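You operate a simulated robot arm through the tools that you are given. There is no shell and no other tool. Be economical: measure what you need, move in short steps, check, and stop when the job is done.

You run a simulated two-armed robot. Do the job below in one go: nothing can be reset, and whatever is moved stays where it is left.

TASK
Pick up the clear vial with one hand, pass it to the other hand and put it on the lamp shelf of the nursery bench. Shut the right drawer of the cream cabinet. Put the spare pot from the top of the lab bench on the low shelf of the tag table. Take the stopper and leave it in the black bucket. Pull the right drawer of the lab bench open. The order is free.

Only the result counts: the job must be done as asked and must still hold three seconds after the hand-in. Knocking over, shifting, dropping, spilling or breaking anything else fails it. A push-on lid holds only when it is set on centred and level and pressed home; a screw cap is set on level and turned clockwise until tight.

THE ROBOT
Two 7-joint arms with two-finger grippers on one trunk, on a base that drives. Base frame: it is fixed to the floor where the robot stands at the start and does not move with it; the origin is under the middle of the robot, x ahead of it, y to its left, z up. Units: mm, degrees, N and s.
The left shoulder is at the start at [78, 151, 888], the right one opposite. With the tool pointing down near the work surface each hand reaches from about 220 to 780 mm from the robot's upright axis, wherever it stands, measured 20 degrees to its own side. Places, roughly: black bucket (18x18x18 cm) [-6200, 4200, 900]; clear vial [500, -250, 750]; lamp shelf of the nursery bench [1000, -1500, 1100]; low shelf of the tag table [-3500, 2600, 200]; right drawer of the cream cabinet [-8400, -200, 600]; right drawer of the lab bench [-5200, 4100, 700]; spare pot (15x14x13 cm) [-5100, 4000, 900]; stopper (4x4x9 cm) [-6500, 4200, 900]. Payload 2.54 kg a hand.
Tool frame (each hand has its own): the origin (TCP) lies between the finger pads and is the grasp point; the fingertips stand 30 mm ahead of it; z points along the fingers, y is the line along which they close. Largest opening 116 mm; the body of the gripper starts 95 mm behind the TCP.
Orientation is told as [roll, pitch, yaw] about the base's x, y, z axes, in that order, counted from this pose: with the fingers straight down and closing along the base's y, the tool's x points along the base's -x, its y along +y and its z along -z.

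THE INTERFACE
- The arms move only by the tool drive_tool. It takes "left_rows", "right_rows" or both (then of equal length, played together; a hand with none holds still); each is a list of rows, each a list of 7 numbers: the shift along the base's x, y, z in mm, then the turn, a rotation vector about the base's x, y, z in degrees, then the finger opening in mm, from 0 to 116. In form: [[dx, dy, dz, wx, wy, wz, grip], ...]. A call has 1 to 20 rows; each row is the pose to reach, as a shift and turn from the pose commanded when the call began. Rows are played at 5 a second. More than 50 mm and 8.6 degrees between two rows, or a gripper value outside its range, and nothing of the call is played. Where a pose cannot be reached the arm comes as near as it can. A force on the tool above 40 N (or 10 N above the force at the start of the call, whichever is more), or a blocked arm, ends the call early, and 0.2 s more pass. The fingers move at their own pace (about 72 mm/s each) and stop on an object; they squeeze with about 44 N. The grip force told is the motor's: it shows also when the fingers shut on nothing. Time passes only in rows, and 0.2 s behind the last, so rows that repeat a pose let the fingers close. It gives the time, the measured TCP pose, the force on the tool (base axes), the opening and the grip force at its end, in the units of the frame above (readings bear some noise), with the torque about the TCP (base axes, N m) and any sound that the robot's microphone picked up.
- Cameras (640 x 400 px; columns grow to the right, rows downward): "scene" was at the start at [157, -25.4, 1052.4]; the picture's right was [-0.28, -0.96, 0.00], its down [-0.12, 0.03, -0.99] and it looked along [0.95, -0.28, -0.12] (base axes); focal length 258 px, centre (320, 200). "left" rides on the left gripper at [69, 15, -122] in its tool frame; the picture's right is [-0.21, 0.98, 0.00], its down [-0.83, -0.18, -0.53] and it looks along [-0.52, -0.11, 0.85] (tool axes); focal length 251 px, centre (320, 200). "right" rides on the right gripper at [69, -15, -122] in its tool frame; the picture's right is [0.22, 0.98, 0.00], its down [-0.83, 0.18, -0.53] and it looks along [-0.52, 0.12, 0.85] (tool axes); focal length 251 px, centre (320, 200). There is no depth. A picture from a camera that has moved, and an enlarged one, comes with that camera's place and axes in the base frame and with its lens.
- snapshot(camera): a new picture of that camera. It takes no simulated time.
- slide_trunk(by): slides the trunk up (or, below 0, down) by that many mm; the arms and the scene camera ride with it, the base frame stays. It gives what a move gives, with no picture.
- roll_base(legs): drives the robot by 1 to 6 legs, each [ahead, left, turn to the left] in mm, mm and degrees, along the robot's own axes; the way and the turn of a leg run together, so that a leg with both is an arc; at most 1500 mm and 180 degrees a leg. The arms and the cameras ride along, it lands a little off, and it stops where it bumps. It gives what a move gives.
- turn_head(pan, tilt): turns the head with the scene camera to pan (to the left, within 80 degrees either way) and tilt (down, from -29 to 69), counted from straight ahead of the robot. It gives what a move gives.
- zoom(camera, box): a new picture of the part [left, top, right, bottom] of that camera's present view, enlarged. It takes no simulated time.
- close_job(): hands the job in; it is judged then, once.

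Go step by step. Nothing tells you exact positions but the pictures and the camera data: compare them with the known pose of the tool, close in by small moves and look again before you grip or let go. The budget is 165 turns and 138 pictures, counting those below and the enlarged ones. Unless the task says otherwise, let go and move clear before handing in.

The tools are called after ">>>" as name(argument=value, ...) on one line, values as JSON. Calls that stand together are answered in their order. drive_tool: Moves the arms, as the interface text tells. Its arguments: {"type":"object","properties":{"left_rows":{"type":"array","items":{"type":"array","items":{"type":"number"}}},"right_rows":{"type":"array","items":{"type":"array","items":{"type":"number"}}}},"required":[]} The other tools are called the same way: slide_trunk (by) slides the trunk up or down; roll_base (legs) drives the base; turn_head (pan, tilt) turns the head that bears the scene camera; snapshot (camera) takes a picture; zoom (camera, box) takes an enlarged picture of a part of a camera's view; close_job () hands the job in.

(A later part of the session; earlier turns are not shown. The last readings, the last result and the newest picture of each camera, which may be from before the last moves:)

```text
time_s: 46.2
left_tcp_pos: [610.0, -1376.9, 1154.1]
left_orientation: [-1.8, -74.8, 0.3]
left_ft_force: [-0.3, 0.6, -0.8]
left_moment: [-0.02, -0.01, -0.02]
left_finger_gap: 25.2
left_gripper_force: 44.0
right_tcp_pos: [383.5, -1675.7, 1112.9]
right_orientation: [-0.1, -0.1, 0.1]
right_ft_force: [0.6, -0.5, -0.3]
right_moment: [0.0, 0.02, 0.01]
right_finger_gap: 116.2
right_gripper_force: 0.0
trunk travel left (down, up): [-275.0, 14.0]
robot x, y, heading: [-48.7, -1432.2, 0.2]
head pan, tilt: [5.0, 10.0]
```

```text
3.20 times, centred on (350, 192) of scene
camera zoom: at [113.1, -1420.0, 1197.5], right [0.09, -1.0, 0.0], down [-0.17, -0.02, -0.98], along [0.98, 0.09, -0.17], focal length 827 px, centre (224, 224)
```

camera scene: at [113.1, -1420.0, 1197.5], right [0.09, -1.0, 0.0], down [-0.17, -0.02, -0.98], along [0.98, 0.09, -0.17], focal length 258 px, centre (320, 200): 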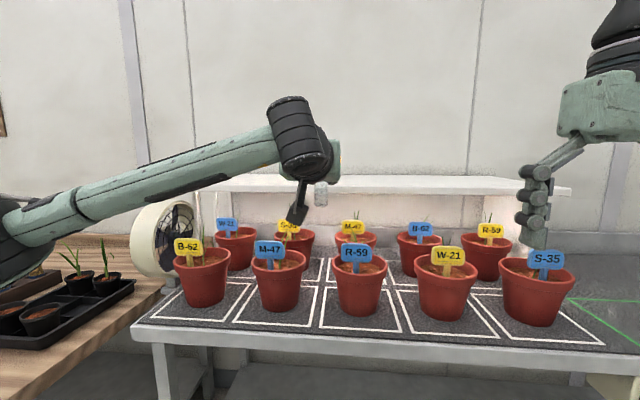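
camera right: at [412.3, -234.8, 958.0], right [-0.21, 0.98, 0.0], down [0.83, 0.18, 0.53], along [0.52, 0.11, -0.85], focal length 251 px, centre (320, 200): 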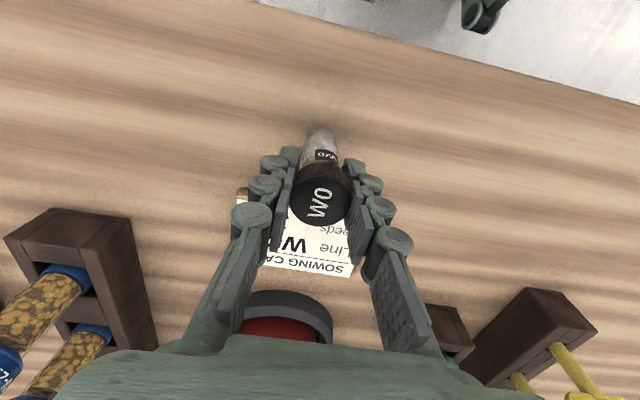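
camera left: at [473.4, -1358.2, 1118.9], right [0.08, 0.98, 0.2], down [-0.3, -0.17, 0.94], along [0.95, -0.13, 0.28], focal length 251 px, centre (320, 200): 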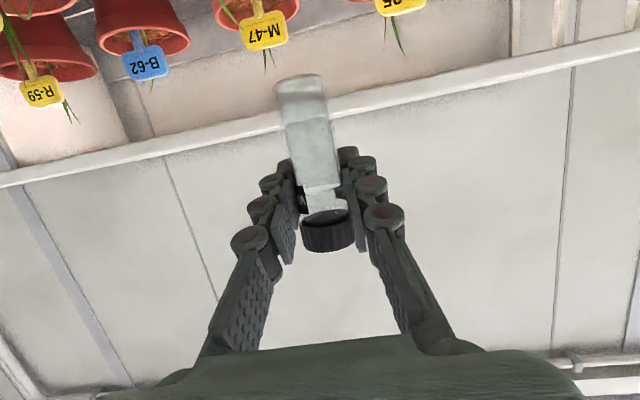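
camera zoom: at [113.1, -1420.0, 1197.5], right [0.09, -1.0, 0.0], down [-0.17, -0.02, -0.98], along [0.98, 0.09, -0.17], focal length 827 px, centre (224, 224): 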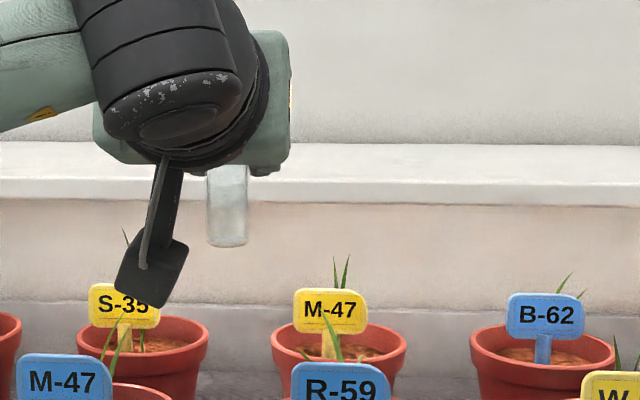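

The vial's bottom appears lower relative to the left TCP than expected, so it may have slipped or tilted. I look closely.

>>> zoom(camera="left", box=[220, 60, 420, 260])

```text
2.00 times, centred on (320, 160) of left
camera zoom: at [473.4, -1358.2, 1118.9], right [0.08, 0.98, 0.2], down [-0.3, -0.17, 0.94], along [0.95, -0.13, 0.28], focal length 503 px, centre (320, 280)
```

zoom: 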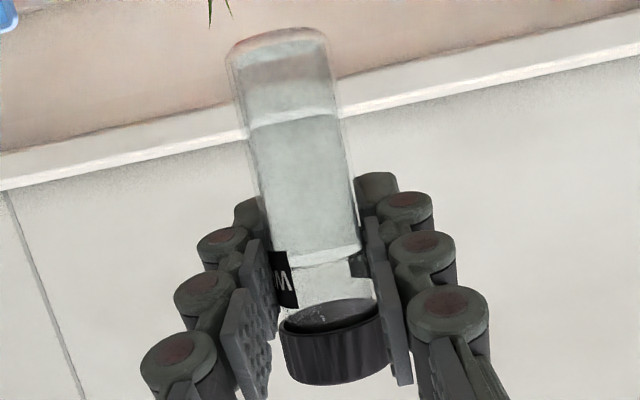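

The vial has slid down in the left grip until almost resting on its cap, still upright, with its bottom about 57 mm below the TCP. The shelf top is at about z 1111 and its front at x 800. I raise the hand and drive 160 mm closer.

>>> drive_tool(left_rows=[[0, 0, 20, 0, 0, 0, 5], [0, 0, 40, 0, 0, 0, 5], [0, 0, 50, 0, 0, 0, 5], [0, 0, 50, 0, 0, 0, 5]])

>>> roll_base(legs=[[160, 0, 0]])

>>> snapshot(camera="left")

>>> snapshot(camera="scene")

```text
time_s: 47.2
left_tcp_pos: [610.8, -1377.3, 1204.5]
left_orientation: [-1.7, -74.9, 0.2]
left_ft_force: [0.1, -0.5, -0.6]
left_moment: [0.03, 0.01, 0.02]
left_finger_gap: 25.1
left_gripper_force: 44.0
right_tcp_pos: [382.8, -1676.8, 1114.8]
right_orientation: [0.0, 0.0, 0.1]
right_ft_force: [0.2, -1.1, -0.9]
right_moment: [-0.02, -0.03, -0.01]
right_finger_gap: 116.0
right_gripper_force: 0.1
trunk travel left (down, up): [-275.0, 14.0]
robot x, y, heading: [-50.0, -1430.4, 0.3]
head pan, tilt: [5.0, 10.0]
```

```text
time_s: 48.7
left_tcp_pos: [769.5, -1374.4, 1203.6]
left_orientation: [-1.7, -75.0, 0.4]
left_ft_force: [0.6, 0.9, -0.3]
left_moment: [0.01, -0.02, 0.0]
left_finger_gap: 25.0
left_gripper_force: 43.7
right_tcp_pos: [542.2, -1675.1, 1113.1]
right_orientation: [0.0, 0.1, 0.1]
right_ft_force: [1.5, -0.3, 0.1]
right_moment: [0.03, 0.05, 0.01]
right_finger_gap: 115.9
right_gripper_force: 0.1
trunk travel left (down, up): [-275.0, 14.0]
robot x, y, heading: [112.0, -1430.3, 0.4]
head pan, tilt: [5.0, 10.0]
```

```text
102 pictures are left
camera left: at [632.6, -1356.8, 1168.6], right [0.08, 0.98, 0.2], down [-0.3, -0.17, 0.94], along [0.95, -0.13, 0.28], focal length 251 px, centre (320, 200)
```

left: 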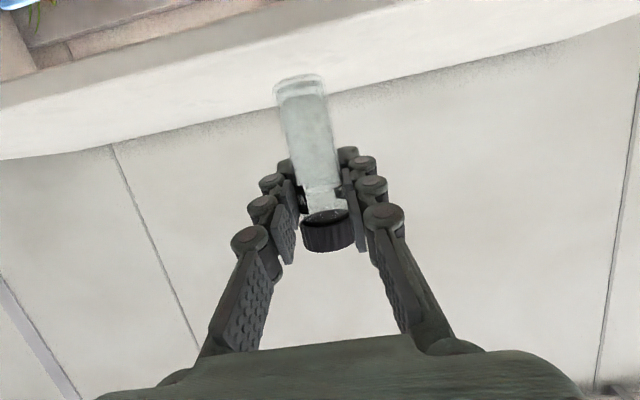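

```text
101 pictures are left
camera scene: at [272.5, -1418.9, 1197.4], right [0.09, -1.0, 0.0], down [-0.17, -0.02, -0.98], along [0.98, 0.09, -0.17], focal length 258 px, centre (320, 200)
```

scene: 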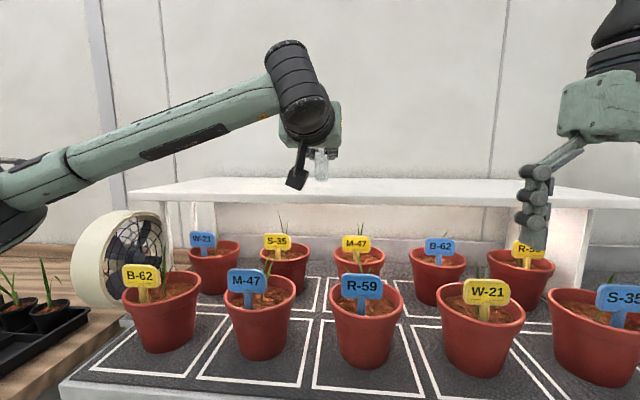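

I enlarge the shelf front edge under the vial for a precise height.

>>> zoom(camera="scene", box=[260, 140, 420, 240])

>>> zoom(camera="left", box=[120, 20, 440, 220])

```text
4.00 times, centred on (340, 190) of scene
camera zoom: at [272.5, -1418.9, 1197.4], right [0.09, -1.0, 0.0], down [-0.17, -0.02, -0.98], along [0.98, 0.09, -0.17], focal length 1034 px, centre (240, 240)
```

zoom: 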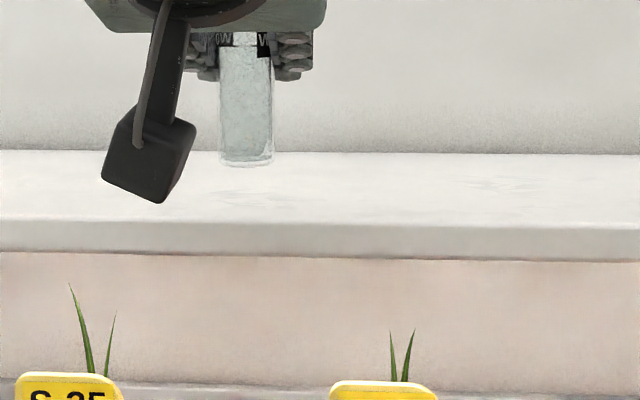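

```text
2.00 times, centred on (280, 120) of left
camera zoom: at [632.6, -1356.8, 1168.6], right [0.08, 0.98, 0.2], down [-0.3, -0.17, 0.94], along [0.95, -0.13, 0.28], focal length 503 px, centre (400, 360)
```

zoom: 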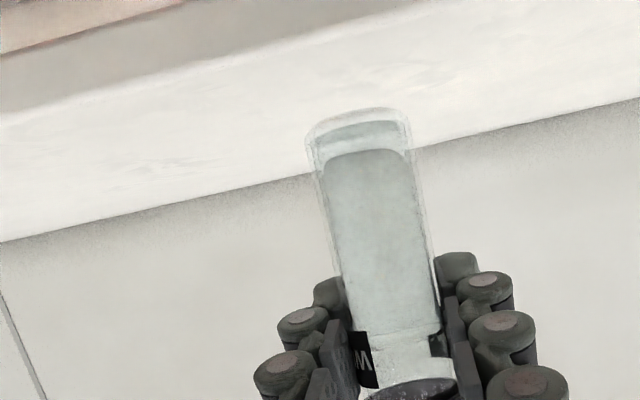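

The shelf top is z 1105–1111 with its front near 820; the vial bottom is at 1147. I move in over the shelf to vial x about 890 and lower to just above it.

>>> drive_tool(left_rows=[[35, 0, 0, 0, 0, 0, 5], [70, 0, 0, 0, 0, 0, 5], [112, 0, 0, 0, 0, 0, 5], [112, 0, -14, 0, 0, 0, 5], [112, 0, -27, 0, 0, 0, 5], [112, 0, -27, 0, 0, 0, 5]])

>>> zoom(camera="scene", box=[260, 140, 420, 240])

>>> zoom(camera="left", box=[120, 20, 440, 220])

```text
time_s: 50.1
left_tcp_pos: [882.2, -1374.0, 1176.9]
left_orientation: [-1.7, -74.9, 0.4]
left_ft_force: [0.0, 0.1, -0.2]
left_moment: [0.01, 0.0, 0.04]
left_finger_gap: 25.2
left_gripper_force: 43.9
right_tcp_pos: [543.2, -1676.0, 1114.5]
right_orientation: [0.0, 0.1, 0.2]
right_ft_force: [0.3, 0.4, -0.1]
right_moment: [0.0, 0.0, -0.01]
right_finger_gap: 115.9
right_gripper_force: 0.1
trunk travel left (down, up): [-275.0, 14.0]
robot x, y, heading: [110.5, -1427.1, 0.1]
head pan, tilt: [5.0, 10.0]
```

```text
4.00 times, centred on (340, 190) of scene
camera zoom: at [271.7, -1418.9, 1197.6], right [0.09, -1.0, 0.0], down [-0.17, -0.02, -0.98], along [0.98, 0.09, -0.17], focal length 1034 px, centre (240, 240)
```

zoom: 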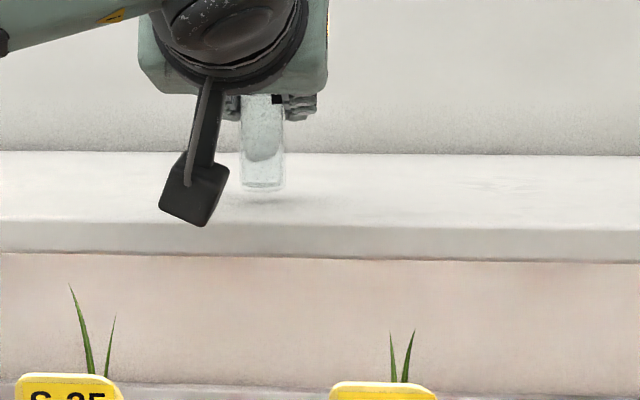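

```text
2.00 times, centred on (280, 120) of left
camera zoom: at [744.8, -1356.7, 1142.6], right [0.08, 0.98, 0.2], down [-0.3, -0.17, 0.94], along [0.95, -0.13, 0.28], focal length 503 px, centre (400, 360)
```

zoom: 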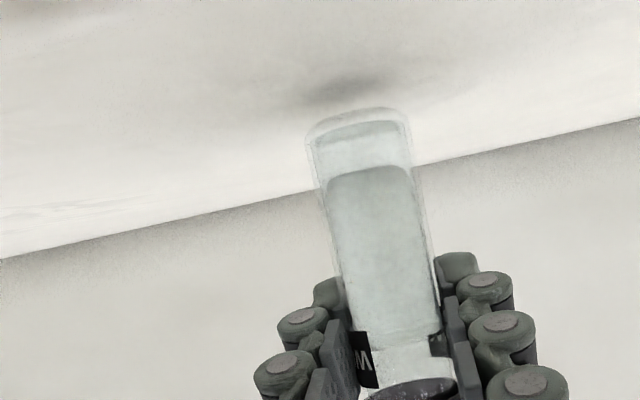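

A contact shadow shows about 10 mm of gap. I lower in small steps until force shows.

>>> drive_tool(left_rows=[[0, 0, -4, 0, 0, 0, 5], [0, 0, -7, 0, 0, 0, 5], [0, 0, -9, 0, 0, 0, 5], [0, 0, -9, 0, 0, 0, 5]])

>>> zoom(camera="left", box=[120, 20, 440, 220])

```text
time_s: 51.1
left_tcp_pos: [880.4, -1374.8, 1171.2]
left_orientation: [-1.8, -75.3, 0.5]
left_ft_force: [2.9, 0.7, 8.6]
left_moment: [0.04, -0.1, -0.01]
left_finger_gap: 25.4
left_gripper_force: 44.5
right_tcp_pos: [543.2, -1675.5, 1113.3]
right_orientation: [-0.1, 0.1, 0.2]
right_ft_force: [-1.0, 0.2, 0.5]
right_moment: [-0.01, 0.03, -0.05]
right_finger_gap: 116.1
right_gripper_force: 0.1
trunk travel left (down, up): [-275.0, 14.0]
robot x, y, heading: [115.2, -1426.7, 0.4]
head pan, tilt: [5.0, 10.0]
```

```text
2.00 times, centred on (280, 120) of left
camera zoom: at [744.1, -1356.5, 1135.1], right [0.07, 0.98, 0.2], down [-0.31, -0.17, 0.94], along [0.95, -0.13, 0.29], focal length 503 px, centre (400, 360)
```

zoom: 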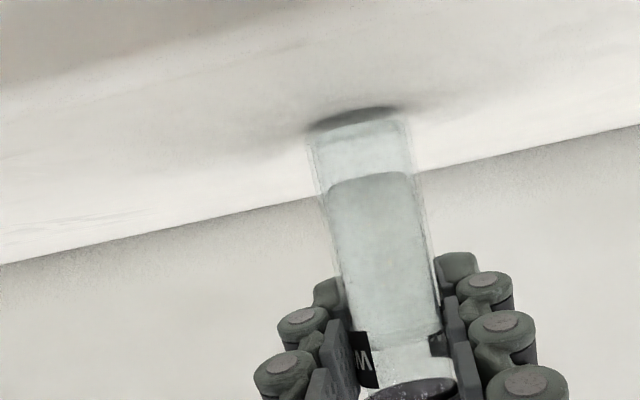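

The vial touches the shelf (8.6 N). I ease up slightly, open the fingers, and back straight out.

>>> drive_tool(left_rows=[[0, 0, 1.5, 0, 0, 0, 5], [0, 0, 2, 0, 0, 0, 26], [0, 0, 2, 0, 0, 0, 32], [0, 0, 2, 0, 0, 0, 45], [0, 0, 2, 0, 0, 0, 70], [0, 0, 2, 0, 0, 0, 90], [0, 0, 2, 0, 0, 0, 90]])

>>> snapshot(camera="left")

>>> zoom(camera="scene", box=[260, 140, 420, 240])

```text
time_s: 52.7
left_tcp_pos: [880.8, -1375.6, 1169.2]
left_orientation: [-1.7, -75.0, 0.3]
left_ft_force: [0.3, 0.6, -0.3]
left_moment: [0.01, -0.03, -0.01]
left_finger_gap: 90.3
left_gripper_force: 0.1
right_tcp_pos: [542.0, -1675.6, 1113.5]
right_orientation: [0.0, 0.0, 0.3]
right_ft_force: [0.0, -0.5, 0.1]
right_moment: [0.0, 0.01, 0.0]
right_finger_gap: 116.0
right_gripper_force: 0.0
trunk travel left (down, up): [-275.0, 14.0]
robot x, y, heading: [109.1, -1429.4, 0.2]
head pan, tilt: [5.0, 10.0]
```

```text
95 pictures are left
camera left: at [744.5, -1357.3, 1134.6], right [0.08, 0.98, 0.2], down [-0.3, -0.17, 0.94], along [0.95, -0.13, 0.28], focal length 251 px, centre (320, 200)
```

left: 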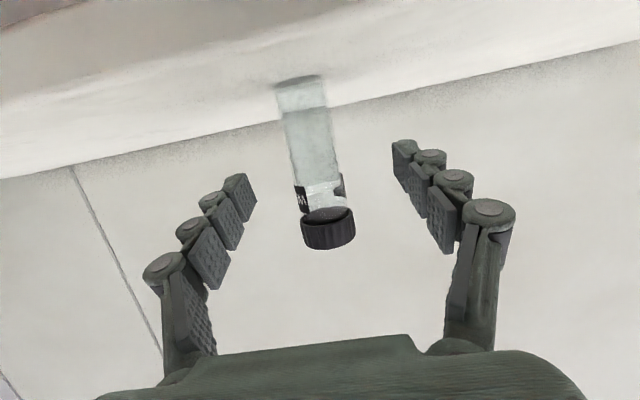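

```text
4.00 times, centred on (340, 190) of scene
camera zoom: at [271.7, -1418.9, 1197.6], right [0.09, -1.0, 0.0], down [-0.17, -0.02, -0.98], along [0.98, 0.09, -0.17], focal length 1034 px, centre (240, 240)
```

zoom: 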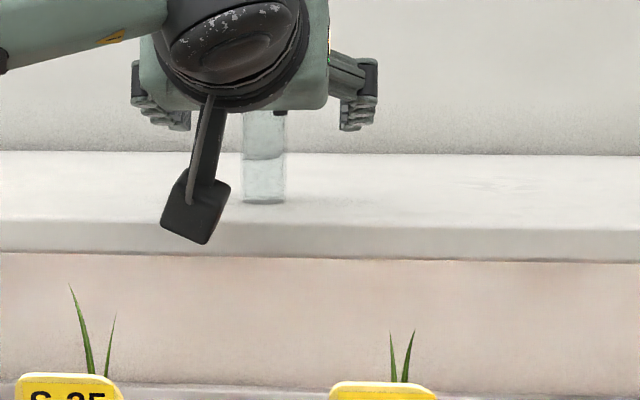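

The vial stands on the lamp shelf. I back the hand out, then back the robot away.

>>> drive_tool(left_rows=[[-40, 0, 0, 0, 0, 0, 90], [-80, 0, 0, 0, 0, 0, 90], [-120, 0, 10, 0, 0, 0, 90], [-150, 0, 30, 0, 0, 0, 90]])

>>> roll_base(legs=[[-700, 0, 0]])

>>> snapshot(camera="scene")

```text
time_s: 53.7
left_tcp_pos: [728.7, -1371.3, 1199.6]
left_orientation: [-1.5, -74.9, 0.4]
left_ft_force: [-0.4, 0.3, -0.4]
left_moment: [0.01, -0.03, 0.0]
left_finger_gap: 90.3
left_gripper_force: 0.2
right_tcp_pos: [542.4, -1676.7, 1114.9]
right_orientation: [0.0, 0.0, 0.2]
right_ft_force: [0.4, 0.3, 0.1]
right_moment: [-0.05, -0.01, 0.01]
right_finger_gap: 116.2
right_gripper_force: 0.0
trunk travel left (down, up): [-275.0, 14.0]
robot x, y, heading: [112.1, -1427.7, 0.3]
head pan, tilt: [5.0, 10.0]
```

```text
time_s: 57.5
left_tcp_pos: [43.9, -1377.1, 1199.8]
left_orientation: [-1.7, -74.9, 0.3]
left_ft_force: [-0.6, 0.8, 0.4]
left_moment: [0.02, 0.0, 0.0]
left_finger_gap: 90.2
left_gripper_force: 0.0
right_tcp_pos: [-145.3, -1681.0, 1114.8]
right_orientation: [0.1, 0.0, 0.2]
right_ft_force: [-0.3, 0.7, 0.3]
right_moment: [-0.02, 0.01, 0.01]
right_finger_gap: 116.0
right_gripper_force: 0.1
trunk travel left (down, up): [-275.0, 14.0]
robot x, y, heading: [-573.7, -1430.8, 0.3]
head pan, tilt: [5.0, 10.0]
```

```text
93 pictures are left
camera scene: at [-415.3, -1422.6, 1197.7], right [0.09, -1.0, 0.0], down [-0.17, -0.02, -0.98], along [0.98, 0.09, -0.17], focal length 258 px, centre (320, 200)
```

scene: 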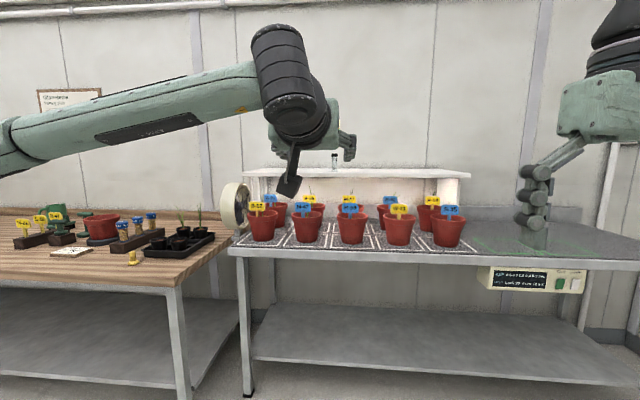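

The vial stands safely on the shelf. I fold the left hand back to pointing down and turn the robot around to see the other side of the room.

>>> drive_tool(left_rows=[[-20, 10, -20, 0, 8.3, 0, 116], [-40, 20, -40, 0, 16.6, 0, 116], [-60, 30, -60, 0, 25, 0, 116], [-80, 40, -80, 0, 33.3, 0, 116], [-100, 50, -100, 0, 41.6, 0, 116], [-130, 60, -110, 0, 50, 0, 116], [-160, 70, -110, 0, 58.3, 0, 116], [-190, 80, -110, 0, 66.6, 0, 116], [-220, 90, -110, 0, 75, 0, 116]])

>>> roll_base(legs=[[0, 0, 160]])

>>> turn_head(pan=0, tilt=10)

>>> snapshot(camera="scene")

```text
time_s: 59.5
left_tcp_pos: [-177.8, -1286.7, 1089.2]
left_orientation: [-1.5, 0.2, 0.1]
left_ft_force: [0.4, 0.4, 0.0]
left_moment: [-0.02, -0.02, 0.04]
left_finger_gap: 115.9
left_gripper_force: 0.1
right_tcp_pos: [-144.5, -1678.9, 1115.2]
right_orientation: [0.0, 0.1, 0.1]
right_ft_force: [-0.4, 1.2, 1.4]
right_moment: [0.0, 0.0, 0.0]
right_finger_gap: 115.9
right_gripper_force: 0.0
trunk travel left (down, up): [-275.0, 14.0]
robot x, y, heading: [-573.1, -1431.3, 0.3]
head pan, tilt: [5.0, 10.0]
```

```text
time_s: 66.7
left_tcp_pos: [-1000.0, -1443.4, 1089.0]
left_orientation: [-1.4, 0.2, 161.6]
left_ft_force: [-0.4, 0.2, 0.8]
left_moment: [0.02, 0.0, -0.02]
left_finger_gap: 116.1
left_gripper_force: 0.0
right_tcp_pos: [-905.7, -1060.0, 1114.4]
right_orientation: [0.0, 0.0, 161.6]
right_ft_force: [-0.1, 0.2, -0.3]
right_moment: [-0.01, 0.01, 0.03]
right_finger_gap: 116.1
right_gripper_force: 0.0
trunk travel left (down, up): [-275.0, 14.0]
robot x, y, heading: [-573.5, -1431.0, 161.7]
head pan, tilt: [5.0, 10.0]
```

```text
time_s: 67.3
left_tcp_pos: [-999.6, -1443.4, 1089.3]
left_orientation: [-1.4, 0.1, 161.5]
left_ft_force: [-0.1, -0.3, -0.1]
left_moment: [-0.05, -0.05, 0.0]
left_finger_gap: 116.2
left_gripper_force: 0.1
right_tcp_pos: [-905.4, -1059.8, 1114.9]
right_orientation: [0.0, -0.1, 161.6]
right_ft_force: [0.2, 0.3, 0.3]
right_moment: [-0.01, -0.02, 0.03]
right_finger_gap: 115.8
right_gripper_force: 0.1
trunk travel left (down, up): [-275.0, 14.0]
robot x, y, heading: [-576.7, -1431.6, 161.7]
head pan, tilt: [0.0, 10.0]
```

```text
92 pictures are left
camera scene: at [-728.4, -1380.8, 1197.6], right [0.31, 0.95, 0.0], down [0.16, -0.05, -0.98], along [-0.94, 0.31, -0.17], focal length 258 px, centre (320, 200)
```

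scene: 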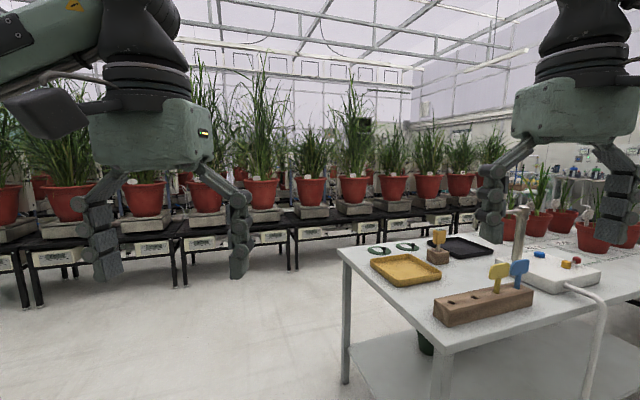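

A white table stands ahead-right and rows of plants beyond. I look left and right to find aisles.

>>> turn_head(pan=-60, tilt=10)

>>> snapshot(camera="scene")

>>> turn_head(pan=60, tilt=10)

>>> snapshot(camera="scene")

```text
time_s: 68.6
left_tcp_pos: [-1000.4, -1442.8, 1088.5]
left_orientation: [-1.4, 0.1, 161.5]
left_ft_force: [-0.3, -0.7, -0.2]
left_moment: [0.01, 0.03, -0.02]
left_finger_gap: 116.0
left_gripper_force: 0.1
right_tcp_pos: [-906.2, -1060.0, 1113.9]
right_orientation: [0.0, -0.1, 161.6]
right_ft_force: [0.1, -0.7, -0.8]
right_moment: [0.0, 0.01, 0.02]
right_finger_gap: 115.6
right_gripper_force: 0.0
trunk travel left (down, up): [-275.0, 14.0]
robot x, y, heading: [-575.7, -1429.5, 161.8]
head pan, tilt: [-60.0, 10.0]
```

```text
91 pictures are left
camera scene: at [-659.0, -1319.0, 1197.6], right [0.98, 0.2, 0.0], down [0.04, -0.17, -0.98], along [-0.2, 0.96, -0.17], focal length 258 px, centre (320, 200)
```

scene: 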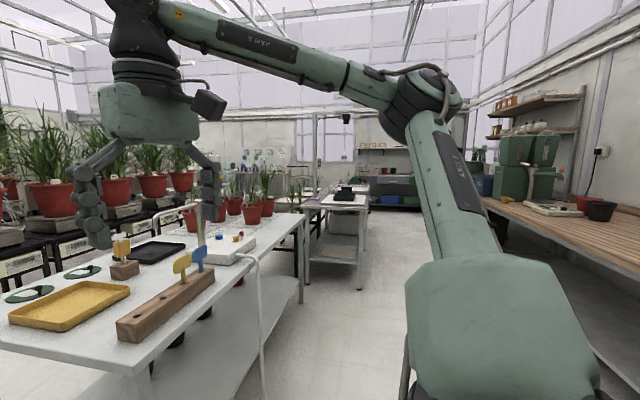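

```text
time_s: 70.6
left_tcp_pos: [-1000.1, -1441.8, 1088.8]
left_orientation: [-1.5, 0.1, 161.4]
left_ft_force: [0.3, 0.4, 0.1]
left_moment: [0.03, 0.02, 0.02]
left_finger_gap: 116.0
left_gripper_force: 0.2
right_tcp_pos: [-907.2, -1060.0, 1114.5]
right_orientation: [0.0, 0.0, 161.5]
right_ft_force: [-0.1, -0.2, -0.4]
right_moment: [-0.04, 0.01, 0.02]
right_finger_gap: 115.8
right_gripper_force: 0.2
trunk travel left (down, up): [-275.0, 14.0]
robot x, y, heading: [-575.0, -1432.6, 161.7]
head pan, tilt: [60.0, 10.0]
```

```text
90 pictures are left
camera scene: at [-709.6, -1471.8, 1197.6], right [-0.66, 0.75, 0.0], down [0.13, 0.12, -0.98], along [-0.74, -0.65, -0.17], focal length 258 px, centre (320, 200)
```

scene: 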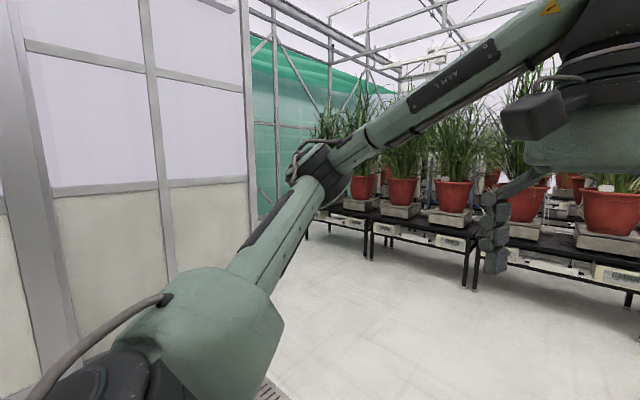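

An aisle leads along +y between the work bench and the white table, towards a lab area. I turn to heading 90, shift right and drive up it.

>>> roll_base(legs=[[0, 0, -71.7], [0, -245, 0], [1450, 0, 0]])

>>> turn_head(pan=0, tilt=10)

>>> snapshot(camera="scene")

>>> turn_head(pan=50, tilt=10)

>>> snapshot(camera="scene")

```text
time_s: 83.6
left_tcp_pos: [-446.4, 427.1, 1087.9]
left_orientation: [-1.4, 0.0, 88.7]
left_ft_force: [-0.1, 0.5, 0.6]
left_moment: [-0.03, -0.02, 0.03]
left_finger_gap: 115.9
left_gripper_force: 0.1
right_tcp_pos: [-53.0, 448.8, 1114.0]
right_orientation: [0.0, 0.0, 88.8]
right_ft_force: [0.0, -0.3, -0.1]
right_moment: [0.01, 0.01, 0.02]
right_finger_gap: 116.1
right_gripper_force: 0.0
trunk travel left (down, up): [-275.0, 14.0]
robot x, y, heading: [-311.2, 22.6, 89.1]
head pan, tilt: [60.0, 10.0]
```

```text
time_s: 84.9
left_tcp_pos: [-446.7, 425.8, 1088.7]
left_orientation: [-1.4, 0.1, 88.8]
left_ft_force: [0.4, -0.4, 0.4]
left_moment: [0.03, 0.04, 0.01]
left_finger_gap: 115.7
left_gripper_force: 0.0
right_tcp_pos: [-51.9, 450.1, 1114.0]
right_orientation: [0.0, -0.1, 88.9]
right_ft_force: [0.4, 0.3, 0.7]
right_moment: [0.0, 0.03, -0.03]
right_finger_gap: 115.9
right_gripper_force: 0.0
trunk travel left (down, up): [-275.0, 14.0]
robot x, y, heading: [-312.2, 25.1, 88.8]
head pan, tilt: [0.0, 10.0]
```

```text
89 pictures are left
camera scene: at [-307.6, 185.6, 1197.6], right [1.0, -0.02, 0.0], down [0.0, -0.17, -0.98], along [0.02, 0.98, -0.17], focal length 258 px, centre (320, 200)
```

scene: 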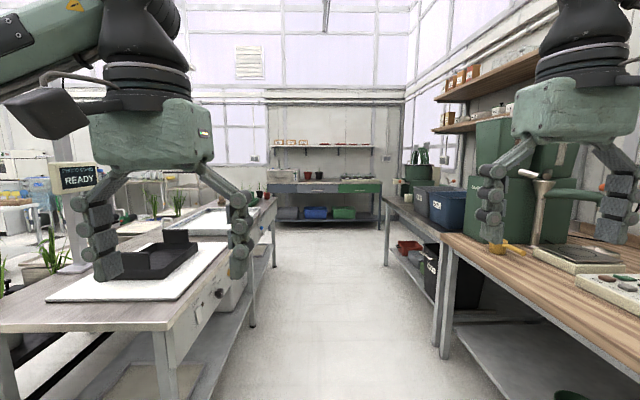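

```text
time_s: 86.1
left_tcp_pos: [-445.7, 425.7, 1088.3]
left_orientation: [-1.3, 0.2, 88.6]
left_ft_force: [0.8, -0.4, 0.2]
left_moment: [-0.01, 0.0, 0.0]
left_finger_gap: 116.2
left_gripper_force: 0.1
right_tcp_pos: [-53.1, 449.5, 1114.1]
right_orientation: [0.0, 0.1, 88.8]
right_ft_force: [0.2, 0.0, 0.0]
right_moment: [-0.01, 0.01, 0.02]
right_finger_gap: 116.1
right_gripper_force: 0.1
trunk travel left (down, up): [-275.0, 14.0]
robot x, y, heading: [-307.5, 24.3, 88.8]
head pan, tilt: [50.0, 10.0]
```

```text
88 pictures are left
camera scene: at [-379.3, 153.9, 1197.6], right [0.66, 0.75, 0.0], down [0.13, -0.11, -0.98], along [-0.74, 0.65, -0.17], focal length 258 px, centre (320, 200)
```

scene: 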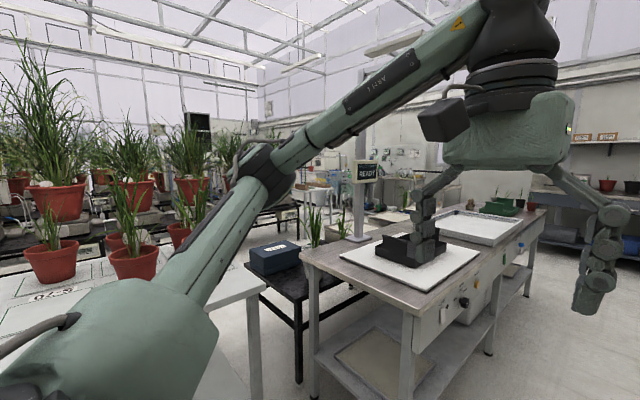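

The aisle ahead is about 1 m wide between the bench on the left and tables on the right. I centre on it, at about x -140, and drive on.

>>> roll_base(legs=[[0, -170, 1.2], [1400, 0, 0]])

>>> turn_head(pan=25, tilt=10)

>>> snapshot(camera="scene")

```text
time_s: 95.1
left_tcp_pos: [-270.2, 1846.7, 1087.2]
left_orientation: [-1.4, 0.2, 89.3]
left_ft_force: [0.5, 0.0, 0.5]
left_moment: [0.0, -0.02, -0.01]
left_finger_gap: 115.9
left_gripper_force: 0.0
right_tcp_pos: [123.0, 1874.2, 1114.6]
right_orientation: [0.0, 0.0, 89.4]
right_ft_force: [0.7, 0.6, -0.1]
right_moment: [0.04, 0.02, -0.05]
right_finger_gap: 116.0
right_gripper_force: 0.1
trunk travel left (down, up): [-275.0, 14.0]
robot x, y, heading: [-131.3, 1444.2, 89.7]
head pan, tilt: [50.0, 10.0]
```

```text
time_s: 96.0
left_tcp_pos: [-269.5, 1847.0, 1087.6]
left_orientation: [-1.5, 0.2, 89.2]
left_ft_force: [-0.4, -0.4, 0.0]
left_moment: [-0.01, 0.04, -0.02]
left_finger_gap: 116.0
left_gripper_force: 0.0
right_tcp_pos: [122.3, 1875.1, 1112.8]
right_orientation: [0.1, 0.0, 89.5]
right_ft_force: [-0.9, 0.2, 1.1]
right_moment: [0.01, 0.0, 0.01]
right_finger_gap: 116.0
right_gripper_force: 0.0
trunk travel left (down, up): [-275.0, 14.0]
robot x, y, heading: [-132.0, 1446.9, 89.5]
head pan, tilt: [25.0, 10.0]
```

```text
87 pictures are left
camera scene: at [-168.3, 1599.5, 1197.6], right [0.91, 0.41, 0.0], down [0.07, -0.16, -0.98], along [-0.41, 0.9, -0.17], focal length 258 px, centre (320, 200)
```

scene: 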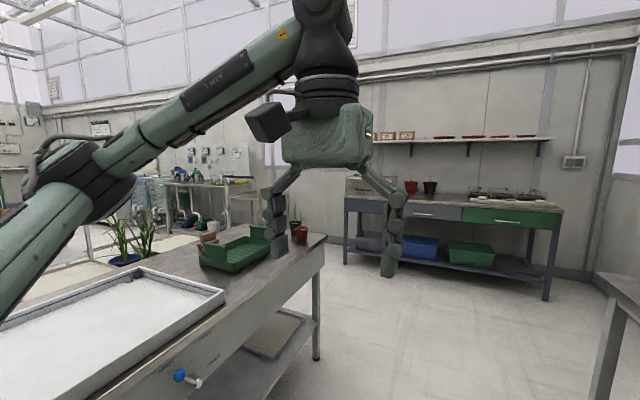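

The end of this bench is near y 2830 and the far bench front near y 4265, so a cross aisle runs between. I drive to y about 3500 and turn to face -x.

>>> roll_base(legs=[[1500, 0, 0], [520, 0, 0], [0, 0, 90]])

>>> turn_head(pan=0, tilt=10)

>>> snapshot(camera="scene")

```text
time_s: 110.1
left_tcp_pos: [-487.1, 3367.8, 1089.7]
left_orientation: [-1.4, 0.1, 178.5]
left_ft_force: [-0.2, -0.6, -0.5]
left_moment: [-0.03, -0.01, -0.03]
left_finger_gap: 116.0
left_gripper_force: 0.0
right_tcp_pos: [-509.7, 3761.9, 1114.9]
right_orientation: [0.0, -0.1, 178.5]
right_ft_force: [0.0, 0.5, 0.2]
right_moment: [0.02, 0.01, 0.01]
right_finger_gap: 116.0
right_gripper_force: 0.1
trunk travel left (down, up): [-275.0, 14.0]
robot x, y, heading: [-81.6, 3503.9, 178.6]
head pan, tilt: [25.0, 10.0]
```

```text
time_s: 111.0
left_tcp_pos: [-486.8, 3368.6, 1089.9]
left_orientation: [-1.3, 0.0, 178.5]
left_ft_force: [-0.4, -0.7, 0.1]
left_moment: [0.01, -0.02, -0.02]
left_finger_gap: 116.2
left_gripper_force: 0.1
right_tcp_pos: [-507.5, 3761.0, 1113.5]
right_orientation: [0.0, 0.0, 178.6]
right_ft_force: [0.2, 0.5, -0.1]
right_moment: [-0.01, -0.05, -0.03]
right_finger_gap: 116.0
right_gripper_force: 0.0
trunk travel left (down, up): [-275.0, 14.0]
robot x, y, heading: [-84.3, 3504.1, 178.6]
head pan, tilt: [0.0, 10.0]
```

```text
86 pictures are left
camera scene: at [-244.6, 3506.9, 1197.6], right [0.02, 1.0, 0.0], down [0.17, 0.0, -0.98], along [-0.98, 0.02, -0.17], focal length 258 px, centre (320, 200)
```

scene: 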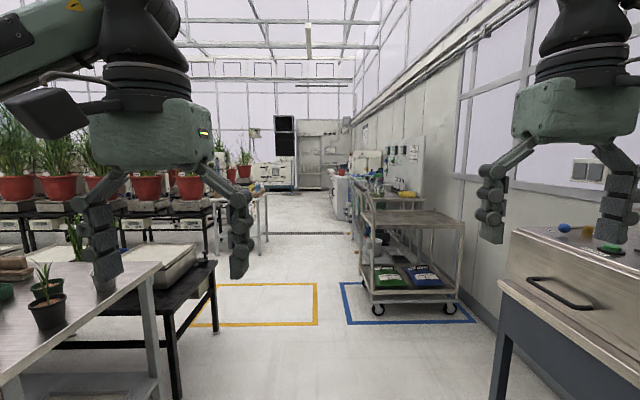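

The aisle ahead passes a cart on the right (y above 3960) and black tables on the left (y below 2830). I drive along y about 3400.

>>> roll_base(legs=[[0, 100, 1.4], [1500, 0, 0], [1300, 0, 0]])

>>> turn_head(pan=-25, tilt=10)

>>> snapshot(camera="scene")

>>> turn_head(pan=40, tilt=15)

>>> snapshot(camera="scene")

```text
time_s: 125.9
left_tcp_pos: [-3309.6, 3215.5, 1088.8]
left_orientation: [-1.3, 0.0, -178.9]
left_ft_force: [-0.7, -0.2, 0.3]
left_moment: [-0.01, -0.01, -0.01]
left_finger_gap: 115.9
left_gripper_force: 0.1
right_tcp_pos: [-3349.5, 3608.1, 1114.3]
right_orientation: [0.0, 0.0, -178.8]
right_ft_force: [0.7, -0.3, -0.2]
right_moment: [0.01, -0.01, 0.0]
right_finger_gap: 115.9
right_gripper_force: 0.1
trunk travel left (down, up): [-275.0, 14.0]
robot x, y, heading: [-2912.4, 3368.3, -178.9]
head pan, tilt: [0.0, 10.0]
```

```text
time_s: 126.8
left_tcp_pos: [-3309.6, 3215.9, 1088.9]
left_orientation: [-1.4, 0.1, -178.8]
left_ft_force: [-0.6, 0.2, -0.9]
left_moment: [0.02, 0.01, 0.0]
left_finger_gap: 116.1
left_gripper_force: 0.1
right_tcp_pos: [-3351.0, 3608.2, 1114.6]
right_orientation: [0.0, 0.0, -178.8]
right_ft_force: [-0.3, -0.3, -0.1]
right_moment: [-0.02, 0.02, -0.03]
right_finger_gap: 116.1
right_gripper_force: 0.1
trunk travel left (down, up): [-275.0, 14.0]
robot x, y, heading: [-2913.2, 3370.9, -178.7]
head pan, tilt: [-25.0, 10.0]
```

```text
85 pictures are left
camera scene: at [-3066.6, 3405.1, 1197.6], right [0.4, 0.92, 0.0], down [0.16, -0.07, -0.98], along [-0.9, 0.39, -0.17], focal length 258 px, centre (320, 200)
```

scene: 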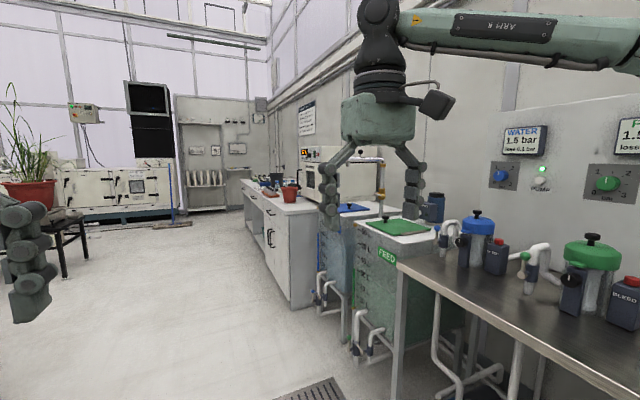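

```text
time_s: 128.2
left_tcp_pos: [-3309.2, 3215.6, 1089.7]
left_orientation: [-1.3, 0.1, -178.9]
left_ft_force: [0.4, -0.8, 0.2]
left_moment: [-0.03, -0.02, 0.01]
left_finger_gap: 116.2
left_gripper_force: 0.0
right_tcp_pos: [-3349.0, 3608.3, 1114.1]
right_orientation: [0.1, 0.1, -178.8]
right_ft_force: [0.2, 0.0, 0.6]
right_moment: [0.03, 0.01, -0.04]
right_finger_gap: 116.2
right_gripper_force: 0.1
trunk travel left (down, up): [-275.0, 14.0]
robot x, y, heading: [-2913.5, 3372.3, -178.8]
head pan, tilt: [40.0, 15.0]
```

```text
84 pictures are left
camera scene: at [-3051.7, 3306.2, 1189.5], right [-0.66, 0.75, 0.0], down [0.19, 0.17, -0.97], along [-0.73, -0.64, -0.26], focal length 258 px, centre (320, 200)
```

scene: 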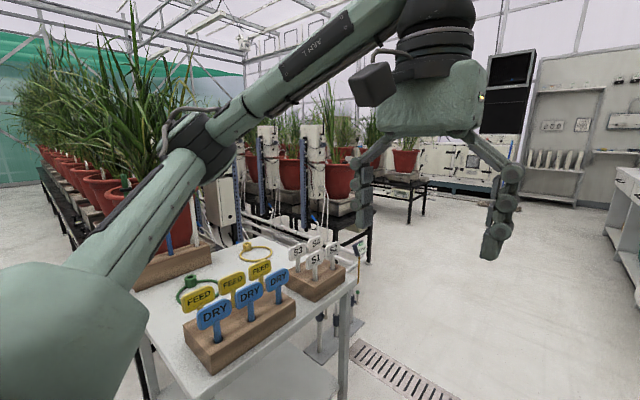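

The table with FEED/DRY tags on the left is the tag table (front edge near y 2975), and the white bench on the right with the red pot and bucket is the lab bench (front near y 3900, right end near x -4880). I drive on towards it.

>>> roll_base(legs=[[0, -20, -1.2], [1500, 0, 0], [400, 0, 0]])

>>> turn_head(pan=-45, tilt=15)

>>> snapshot(camera="scene")

```text
time_s: 138.3
left_tcp_pos: [-5233.5, 3297.6, 1088.2]
left_orientation: [-1.3, 0.1, 177.8]
left_ft_force: [-0.5, 0.6, -0.9]
left_moment: [0.0, -0.02, 0.03]
left_finger_gap: 116.1
left_gripper_force: 0.2
right_tcp_pos: [-5250.8, 3691.8, 1115.1]
right_orientation: [-0.1, 0.0, 177.9]
right_ft_force: [-0.6, -0.1, 0.4]
right_moment: [0.03, -0.06, 0.01]
right_finger_gap: 116.0
right_gripper_force: 0.1
trunk travel left (down, up): [-275.0, 14.0]
robot x, y, heading: [-4827.2, 3427.6, 177.7]
head pan, tilt: [40.0, 15.0]
```

```text
time_s: 139.9
left_tcp_pos: [-5234.1, 3298.0, 1089.8]
left_orientation: [-1.5, 0.1, 177.8]
left_ft_force: [-0.2, -0.8, 0.7]
left_moment: [0.01, 0.01, 0.02]
left_finger_gap: 116.0
left_gripper_force: 0.0
right_tcp_pos: [-5249.8, 3693.4, 1114.3]
right_orientation: [-0.1, -0.1, 177.9]
right_ft_force: [0.5, 0.8, 0.3]
right_moment: [-0.05, 0.0, -0.02]
right_finger_gap: 115.7
right_gripper_force: 0.1
trunk travel left (down, up): [-275.0, 14.0]
robot x, y, heading: [-4830.5, 3427.7, 178.2]
head pan, tilt: [-45.0, 15.0]
```

```text
83 pictures are left
camera scene: at [-4960.5, 3498.9, 1189.5], right [0.73, 0.68, 0.0], down [0.18, -0.19, -0.97], along [-0.66, 0.71, -0.26], focal length 258 px, centre (320, 200)
```

scene: 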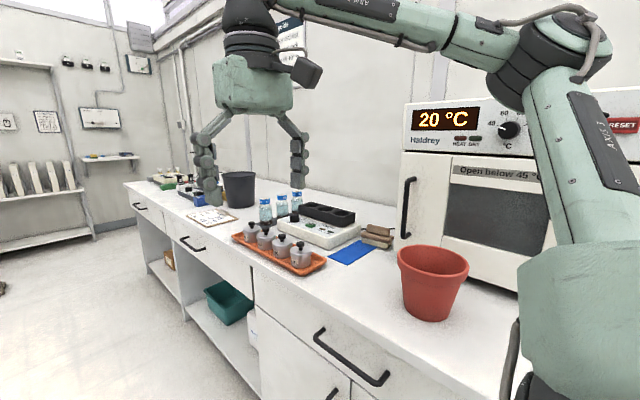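

I see the red pot near [-5091, 3964], the bucket and the drawers; the right drawer's handle is below the pot. Before choosing a grip I want to know if a horizontal hand can get down to z 240, so I test the right arm here in free space.

>>> drive_tool(right_rows=[[-30, 0, -20, 0.3, 8.3, 0, 116], [-60, 0, -40, 0.6, 16.6, 0, 116], [-90, 0, -60, 0.9, 25, 0, 116], [-120, 0, -80, 1.2, 33.3, 0, 116], [-150, 0, -100, 1.5, 41.6, 0, 116], [-180, 0, -120, 1.8, 50, 0, 116], [-200, 0, -140, 2.1, 58.3, 0, 116], [-200, 0, -160, 2.4, 66.6, 0, 116], [-200, 0, -180, 2.6, 75, 0, 116], [-200, 0, -220, 2.6, 75, 0, 116], [-200, 0, -265, 2.6, 75, 0, 116]])

>>> slide_trunk(by=-275)

>>> drive_tool(right_rows=[[0, 0, -45, 0, 0, 0, 116], [0, 0, -90, 0, 0, 0, 116], [0, 0, -135, 0, 0, 0, 116], [0, 0, -180, 0, 0, 0, 116], [0, 0, -225, 0, 0, 0, 116], [0, 0, -270, 0, 0, 0, 116], [0, 0, -310, 0, 0, 0, 116], [0, 0, -340, 0, 0, 0, 116], [0, 0, -340, 0, 0, 0, 116]])

>>> zoom(camera="scene", box=[340, 200, 500, 300])

```text
time_s: 142.3
left_tcp_pos: [-5234.6, 3296.6, 1087.7]
left_orientation: [-1.5, 0.1, 177.9]
left_ft_force: [0.3, -0.8, 0.3]
left_moment: [0.08, -0.01, -0.03]
left_finger_gap: 116.0
left_gripper_force: 0.2
right_tcp_pos: [-5471.0, 3673.0, 937.5]
right_orientation: [-0.7, -71.3, 178.1]
right_ft_force: [0.3, 0.0, -0.3]
right_moment: [0.0, 0.02, -0.04]
right_finger_gap: 116.0
right_gripper_force: 0.0
right hand out of reach, approached as far as the arm can: row 9, 10, 11
trunk travel left (down, up): [-275.0, 14.0]
robot x, y, heading: [-4828.2, 3429.9, 178.3]
head pan, tilt: [-45.0, 15.0]
```

```text
time_s: 145.1
left_tcp_pos: [-5230.0, 3293.4, 822.0]
left_orientation: [-1.9, -0.5, 177.8]
left_ft_force: [-0.7, 0.1, -0.6]
left_moment: [-0.04, 0.01, -0.02]
left_finger_gap: 116.0
left_gripper_force: 0.0
right_tcp_pos: [-5470.6, 3668.4, 694.1]
right_orientation: [-2.9, -73.5, -179.4]
right_ft_force: [0.1, 0.4, 0.2]
right_moment: [-0.04, -0.01, -0.03]
right_finger_gap: 116.1
right_gripper_force: 0.1
trunk travel left (down, up): [0.0, 289.0]
robot x, y, heading: [-4831.6, 3429.6, 178.1]
head pan, tilt: [-45.0, 15.0]
```

```text
time_s: 147.1
left_tcp_pos: [-5232.7, 3297.7, 813.9]
left_orientation: [-1.5, 0.1, 177.8]
left_ft_force: [0.2, 0.4, -0.3]
left_moment: [-0.01, 0.03, 0.0]
left_finger_gap: 115.7
left_gripper_force: 0.1
right_tcp_pos: [-5495.3, 3643.2, 537.7]
right_orientation: [-4.8, -64.2, 176.7]
right_ft_force: [0.0, 0.2, -0.2]
right_moment: [0.03, 0.02, -0.01]
right_finger_gap: 115.9
right_gripper_force: 0.0
right hand out of reach, approached as far as the arm can: row 1, 2, 3, 4, 5, 6, 7, 8, 9
trunk travel left (down, up): [0.0, 289.0]
robot x, y, heading: [-4828.9, 3423.9, 177.8]
head pan, tilt: [-45.0, 15.0]
```

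```text
4.00 times, centred on (420, 250) of scene
camera zoom: at [-4960.4, 3498.9, 914.4], right [0.73, 0.68, 0.0], down [0.18, -0.19, -0.97], along [-0.66, 0.71, -0.26], focal length 1034 px, centre (-80, 0)
```

zoom: 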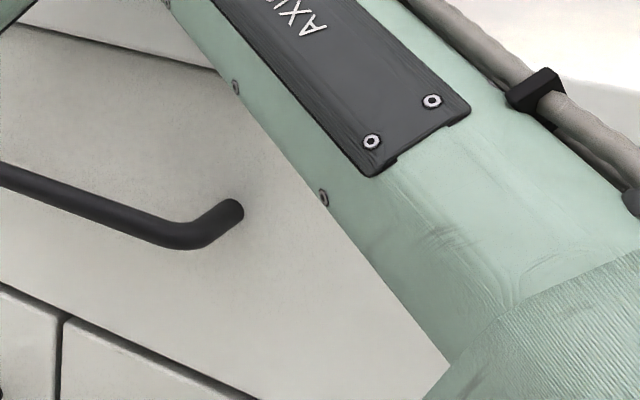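

Horizontal does not reach low. I test tilting back to about 40 degrees and straight down at low height.

>>> drive_tool(right_rows=[[10, 0, -15, 0, -8, 0, 116], [20, 0, -30, 0, -16, 0, 116], [30, 0, -50, 0, -24, 0, 116], [30, 0, -90, 0, -24, 0, 116], [30, 0, -130, 0, -24, 0, 116], [30, 0, -170, 0, -24, 0, 116], [30, 0, -210, 0, -24, 0, 116], [30, 0, -240, 0, -24, 0, 116], [30, 0, -240, 0, -24, 0, 116]])

>>> snapshot(camera="right")

```text
time_s: 149.1
left_tcp_pos: [-5233.0, 3298.2, 814.1]
left_orientation: [-1.3, 0.2, 177.9]
left_ft_force: [-0.3, -0.8, 0.3]
left_moment: [0.0, 0.0, -0.02]
left_finger_gap: 116.0
left_gripper_force: 0.1
right_tcp_pos: [-5423.0, 3704.7, 407.4]
right_orientation: [-6.6, -40.2, 178.1]
right_ft_force: [-0.7, -0.2, 0.8]
right_moment: [-0.02, 0.03, 0.01]
right_finger_gap: 116.0
right_gripper_force: 0.1
right hand out of reach, approached as far as the arm can: row 4, 5, 6, 7, 8, 9
trunk travel left (down, up): [0.0, 289.0]
robot x, y, heading: [-4825.7, 3427.9, 177.7]
head pan, tilt: [-45.0, 15.0]
```

```text
81 pictures are left
camera right: at [-5291.0, 3702.3, 457.2], right [0.06, -0.97, -0.22], down [-0.31, -0.23, 0.92], along [-0.95, 0.01, -0.32], focal length 251 px, centre (320, 200)
```

right: 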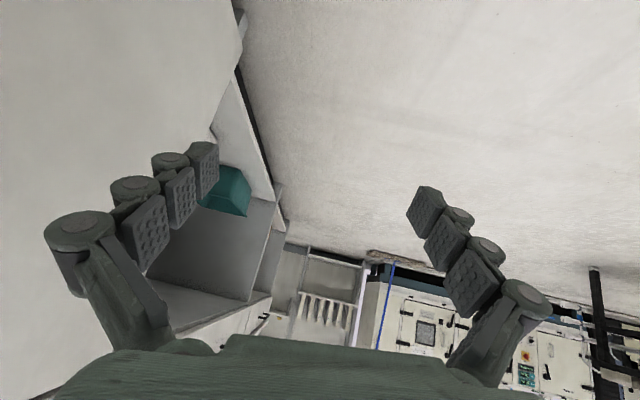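

At 40 degrees tilt it stops at z 407. I test straight down, closer to the body.

>>> drive_tool(right_rows=[[20, 0, -10, 0, -8, 0, 116], [50, 0, -20, 0, -16, 0, 116], [80, 0, -30, 0, -24, 0, 116], [110, 0, -40, 0, -32, 0, 116], [140, 0, -50, 0, -40, 0, 116], [140, 0, -80, 0, -40, 0, 116], [140, 0, -110, 0, -40, 0, 116], [140, 0, -140, 0, -40, 0, 116], [140, 0, -140, 0, -40, 0, 116]])

```text
time_s: 151.1
left_tcp_pos: [-5233.5, 3298.3, 813.4]
left_orientation: [-1.4, 0.2, 177.8]
left_ft_force: [0.7, 0.3, -1.2]
left_moment: [0.0, 0.0, 0.0]
left_finger_gap: 115.8
left_gripper_force: 0.0
right_tcp_pos: [-5264.3, 3731.9, 336.3]
right_orientation: [-7.8, -0.3, 178.6]
right_ft_force: [-1.0, -0.1, 0.0]
right_moment: [-0.01, -0.01, 0.0]
right_finger_gap: 116.0
right_gripper_force: 0.1
right hand out of reach, approached as far as the arm can: row 6, 7, 8, 9
trunk travel left (down, up): [0.0, 289.0]
robot x, y, heading: [-4832.5, 3433.0, 178.2]
head pan, tilt: [-45.0, 15.0]
```

Straight down it stopped at z 336, but far to the side. I test closer to the robot's middle line.

>>> drive_tool(right_rows=[[0, -45, 10, 0, 0, 0, 116], [0, -90, 10, 0, 0, 0, 116], [0, -130, 10, 0, 0, 0, 116], [0, -130, -30, 0, 0, 0, 116], [0, -130, -70, 0, 0, 0, 116], [0, -130, -110, 0, 0, 0, 116], [0, -130, -110, 0, 0, 0, 116]])

>>> turn_head(pan=-40, tilt=45)

>>> snapshot(camera="scene")

```text
time_s: 152.7
left_tcp_pos: [-5233.2, 3298.0, 814.4]
left_orientation: [-1.4, 0.1, 177.9]
left_ft_force: [0.3, -0.3, -0.5]
left_moment: [-0.03, -0.03, 0.02]
left_finger_gap: 115.9
left_gripper_force: 0.0
right_tcp_pos: [-5241.2, 3682.0, 359.0]
right_orientation: [-7.7, -0.1, 178.6]
right_ft_force: [-0.6, 0.4, 0.0]
right_moment: [-0.01, 0.01, -0.02]
right_finger_gap: 115.8
right_gripper_force: 0.2
right hand out of reach, approached as far as the arm can: row 1, 2, 3, 4, 5, 6, 7
trunk travel left (down, up): [0.0, 289.0]
robot x, y, heading: [-4825.0, 3429.7, 177.9]
head pan, tilt: [-45.0, 15.0]
```

```text
time_s: 153.6
left_tcp_pos: [-5231.6, 3297.4, 814.2]
left_orientation: [-1.5, 0.1, 177.8]
left_ft_force: [0.3, -0.6, -1.0]
left_moment: [0.0, 0.01, -0.01]
left_finger_gap: 115.8
left_gripper_force: 0.0
right_tcp_pos: [-5241.1, 3680.4, 357.4]
right_orientation: [-7.6, -0.2, 178.6]
right_ft_force: [-0.2, 0.1, 0.0]
right_moment: [-0.01, -0.01, -0.01]
right_finger_gap: 116.1
right_gripper_force: 0.0
trunk travel left (down, up): [0.0, 289.0]
robot x, y, heading: [-4827.4, 3427.5, 177.8]
head pan, tilt: [-40.0, 45.0]
```

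```text
80 pictures are left
camera scene: at [-4957.2, 3485.1, 867.7], right [0.67, 0.74, 0.0], down [0.53, -0.47, -0.71], along [-0.53, 0.47, -0.71], focal length 258 px, centre (320, 200)
```

scene: 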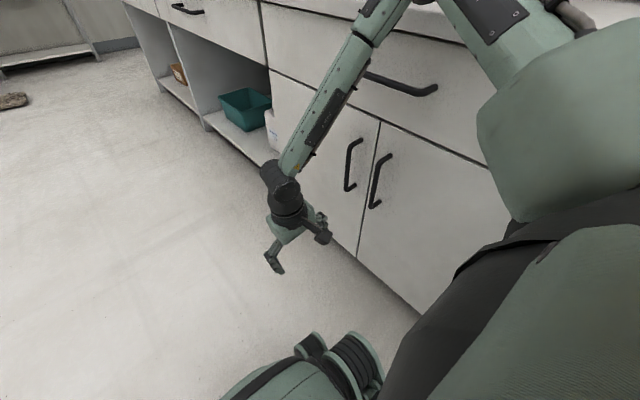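

The elbow stays high with the forearm hanging down. I test closer in x.

>>> drive_tool(right_rows=[[40, 0, 0, 0, 0, 0, 116], [80, 20, 0, 0, 0, 0, 116], [80, 20, -40, 0, 0, 0, 116], [80, 20, -80, 0, 0, 0, 116], [80, 20, -80, 0, 0, 0, 116]])

```text
time_s: 154.8
left_tcp_pos: [-5233.7, 3297.7, 814.6]
left_orientation: [-1.2, 0.1, 177.8]
left_ft_force: [-0.3, -0.3, 0.2]
left_moment: [-0.01, -0.01, 0.02]
left_finger_gap: 116.2
left_gripper_force: 0.1
right_tcp_pos: [-5165.5, 3718.3, 328.8]
right_orientation: [-7.7, -0.2, 178.6]
right_ft_force: [0.1, -1.2, 0.0]
right_moment: [-0.01, 0.01, 0.04]
right_finger_gap: 116.0
right_gripper_force: 0.0
right hand out of reach, approached as far as the arm can: row 3, 4, 5
trunk travel left (down, up): [0.0, 289.0]
robot x, y, heading: [-4823.7, 3426.2, 178.0]
head pan, tilt: [-40.0, 45.0]
```

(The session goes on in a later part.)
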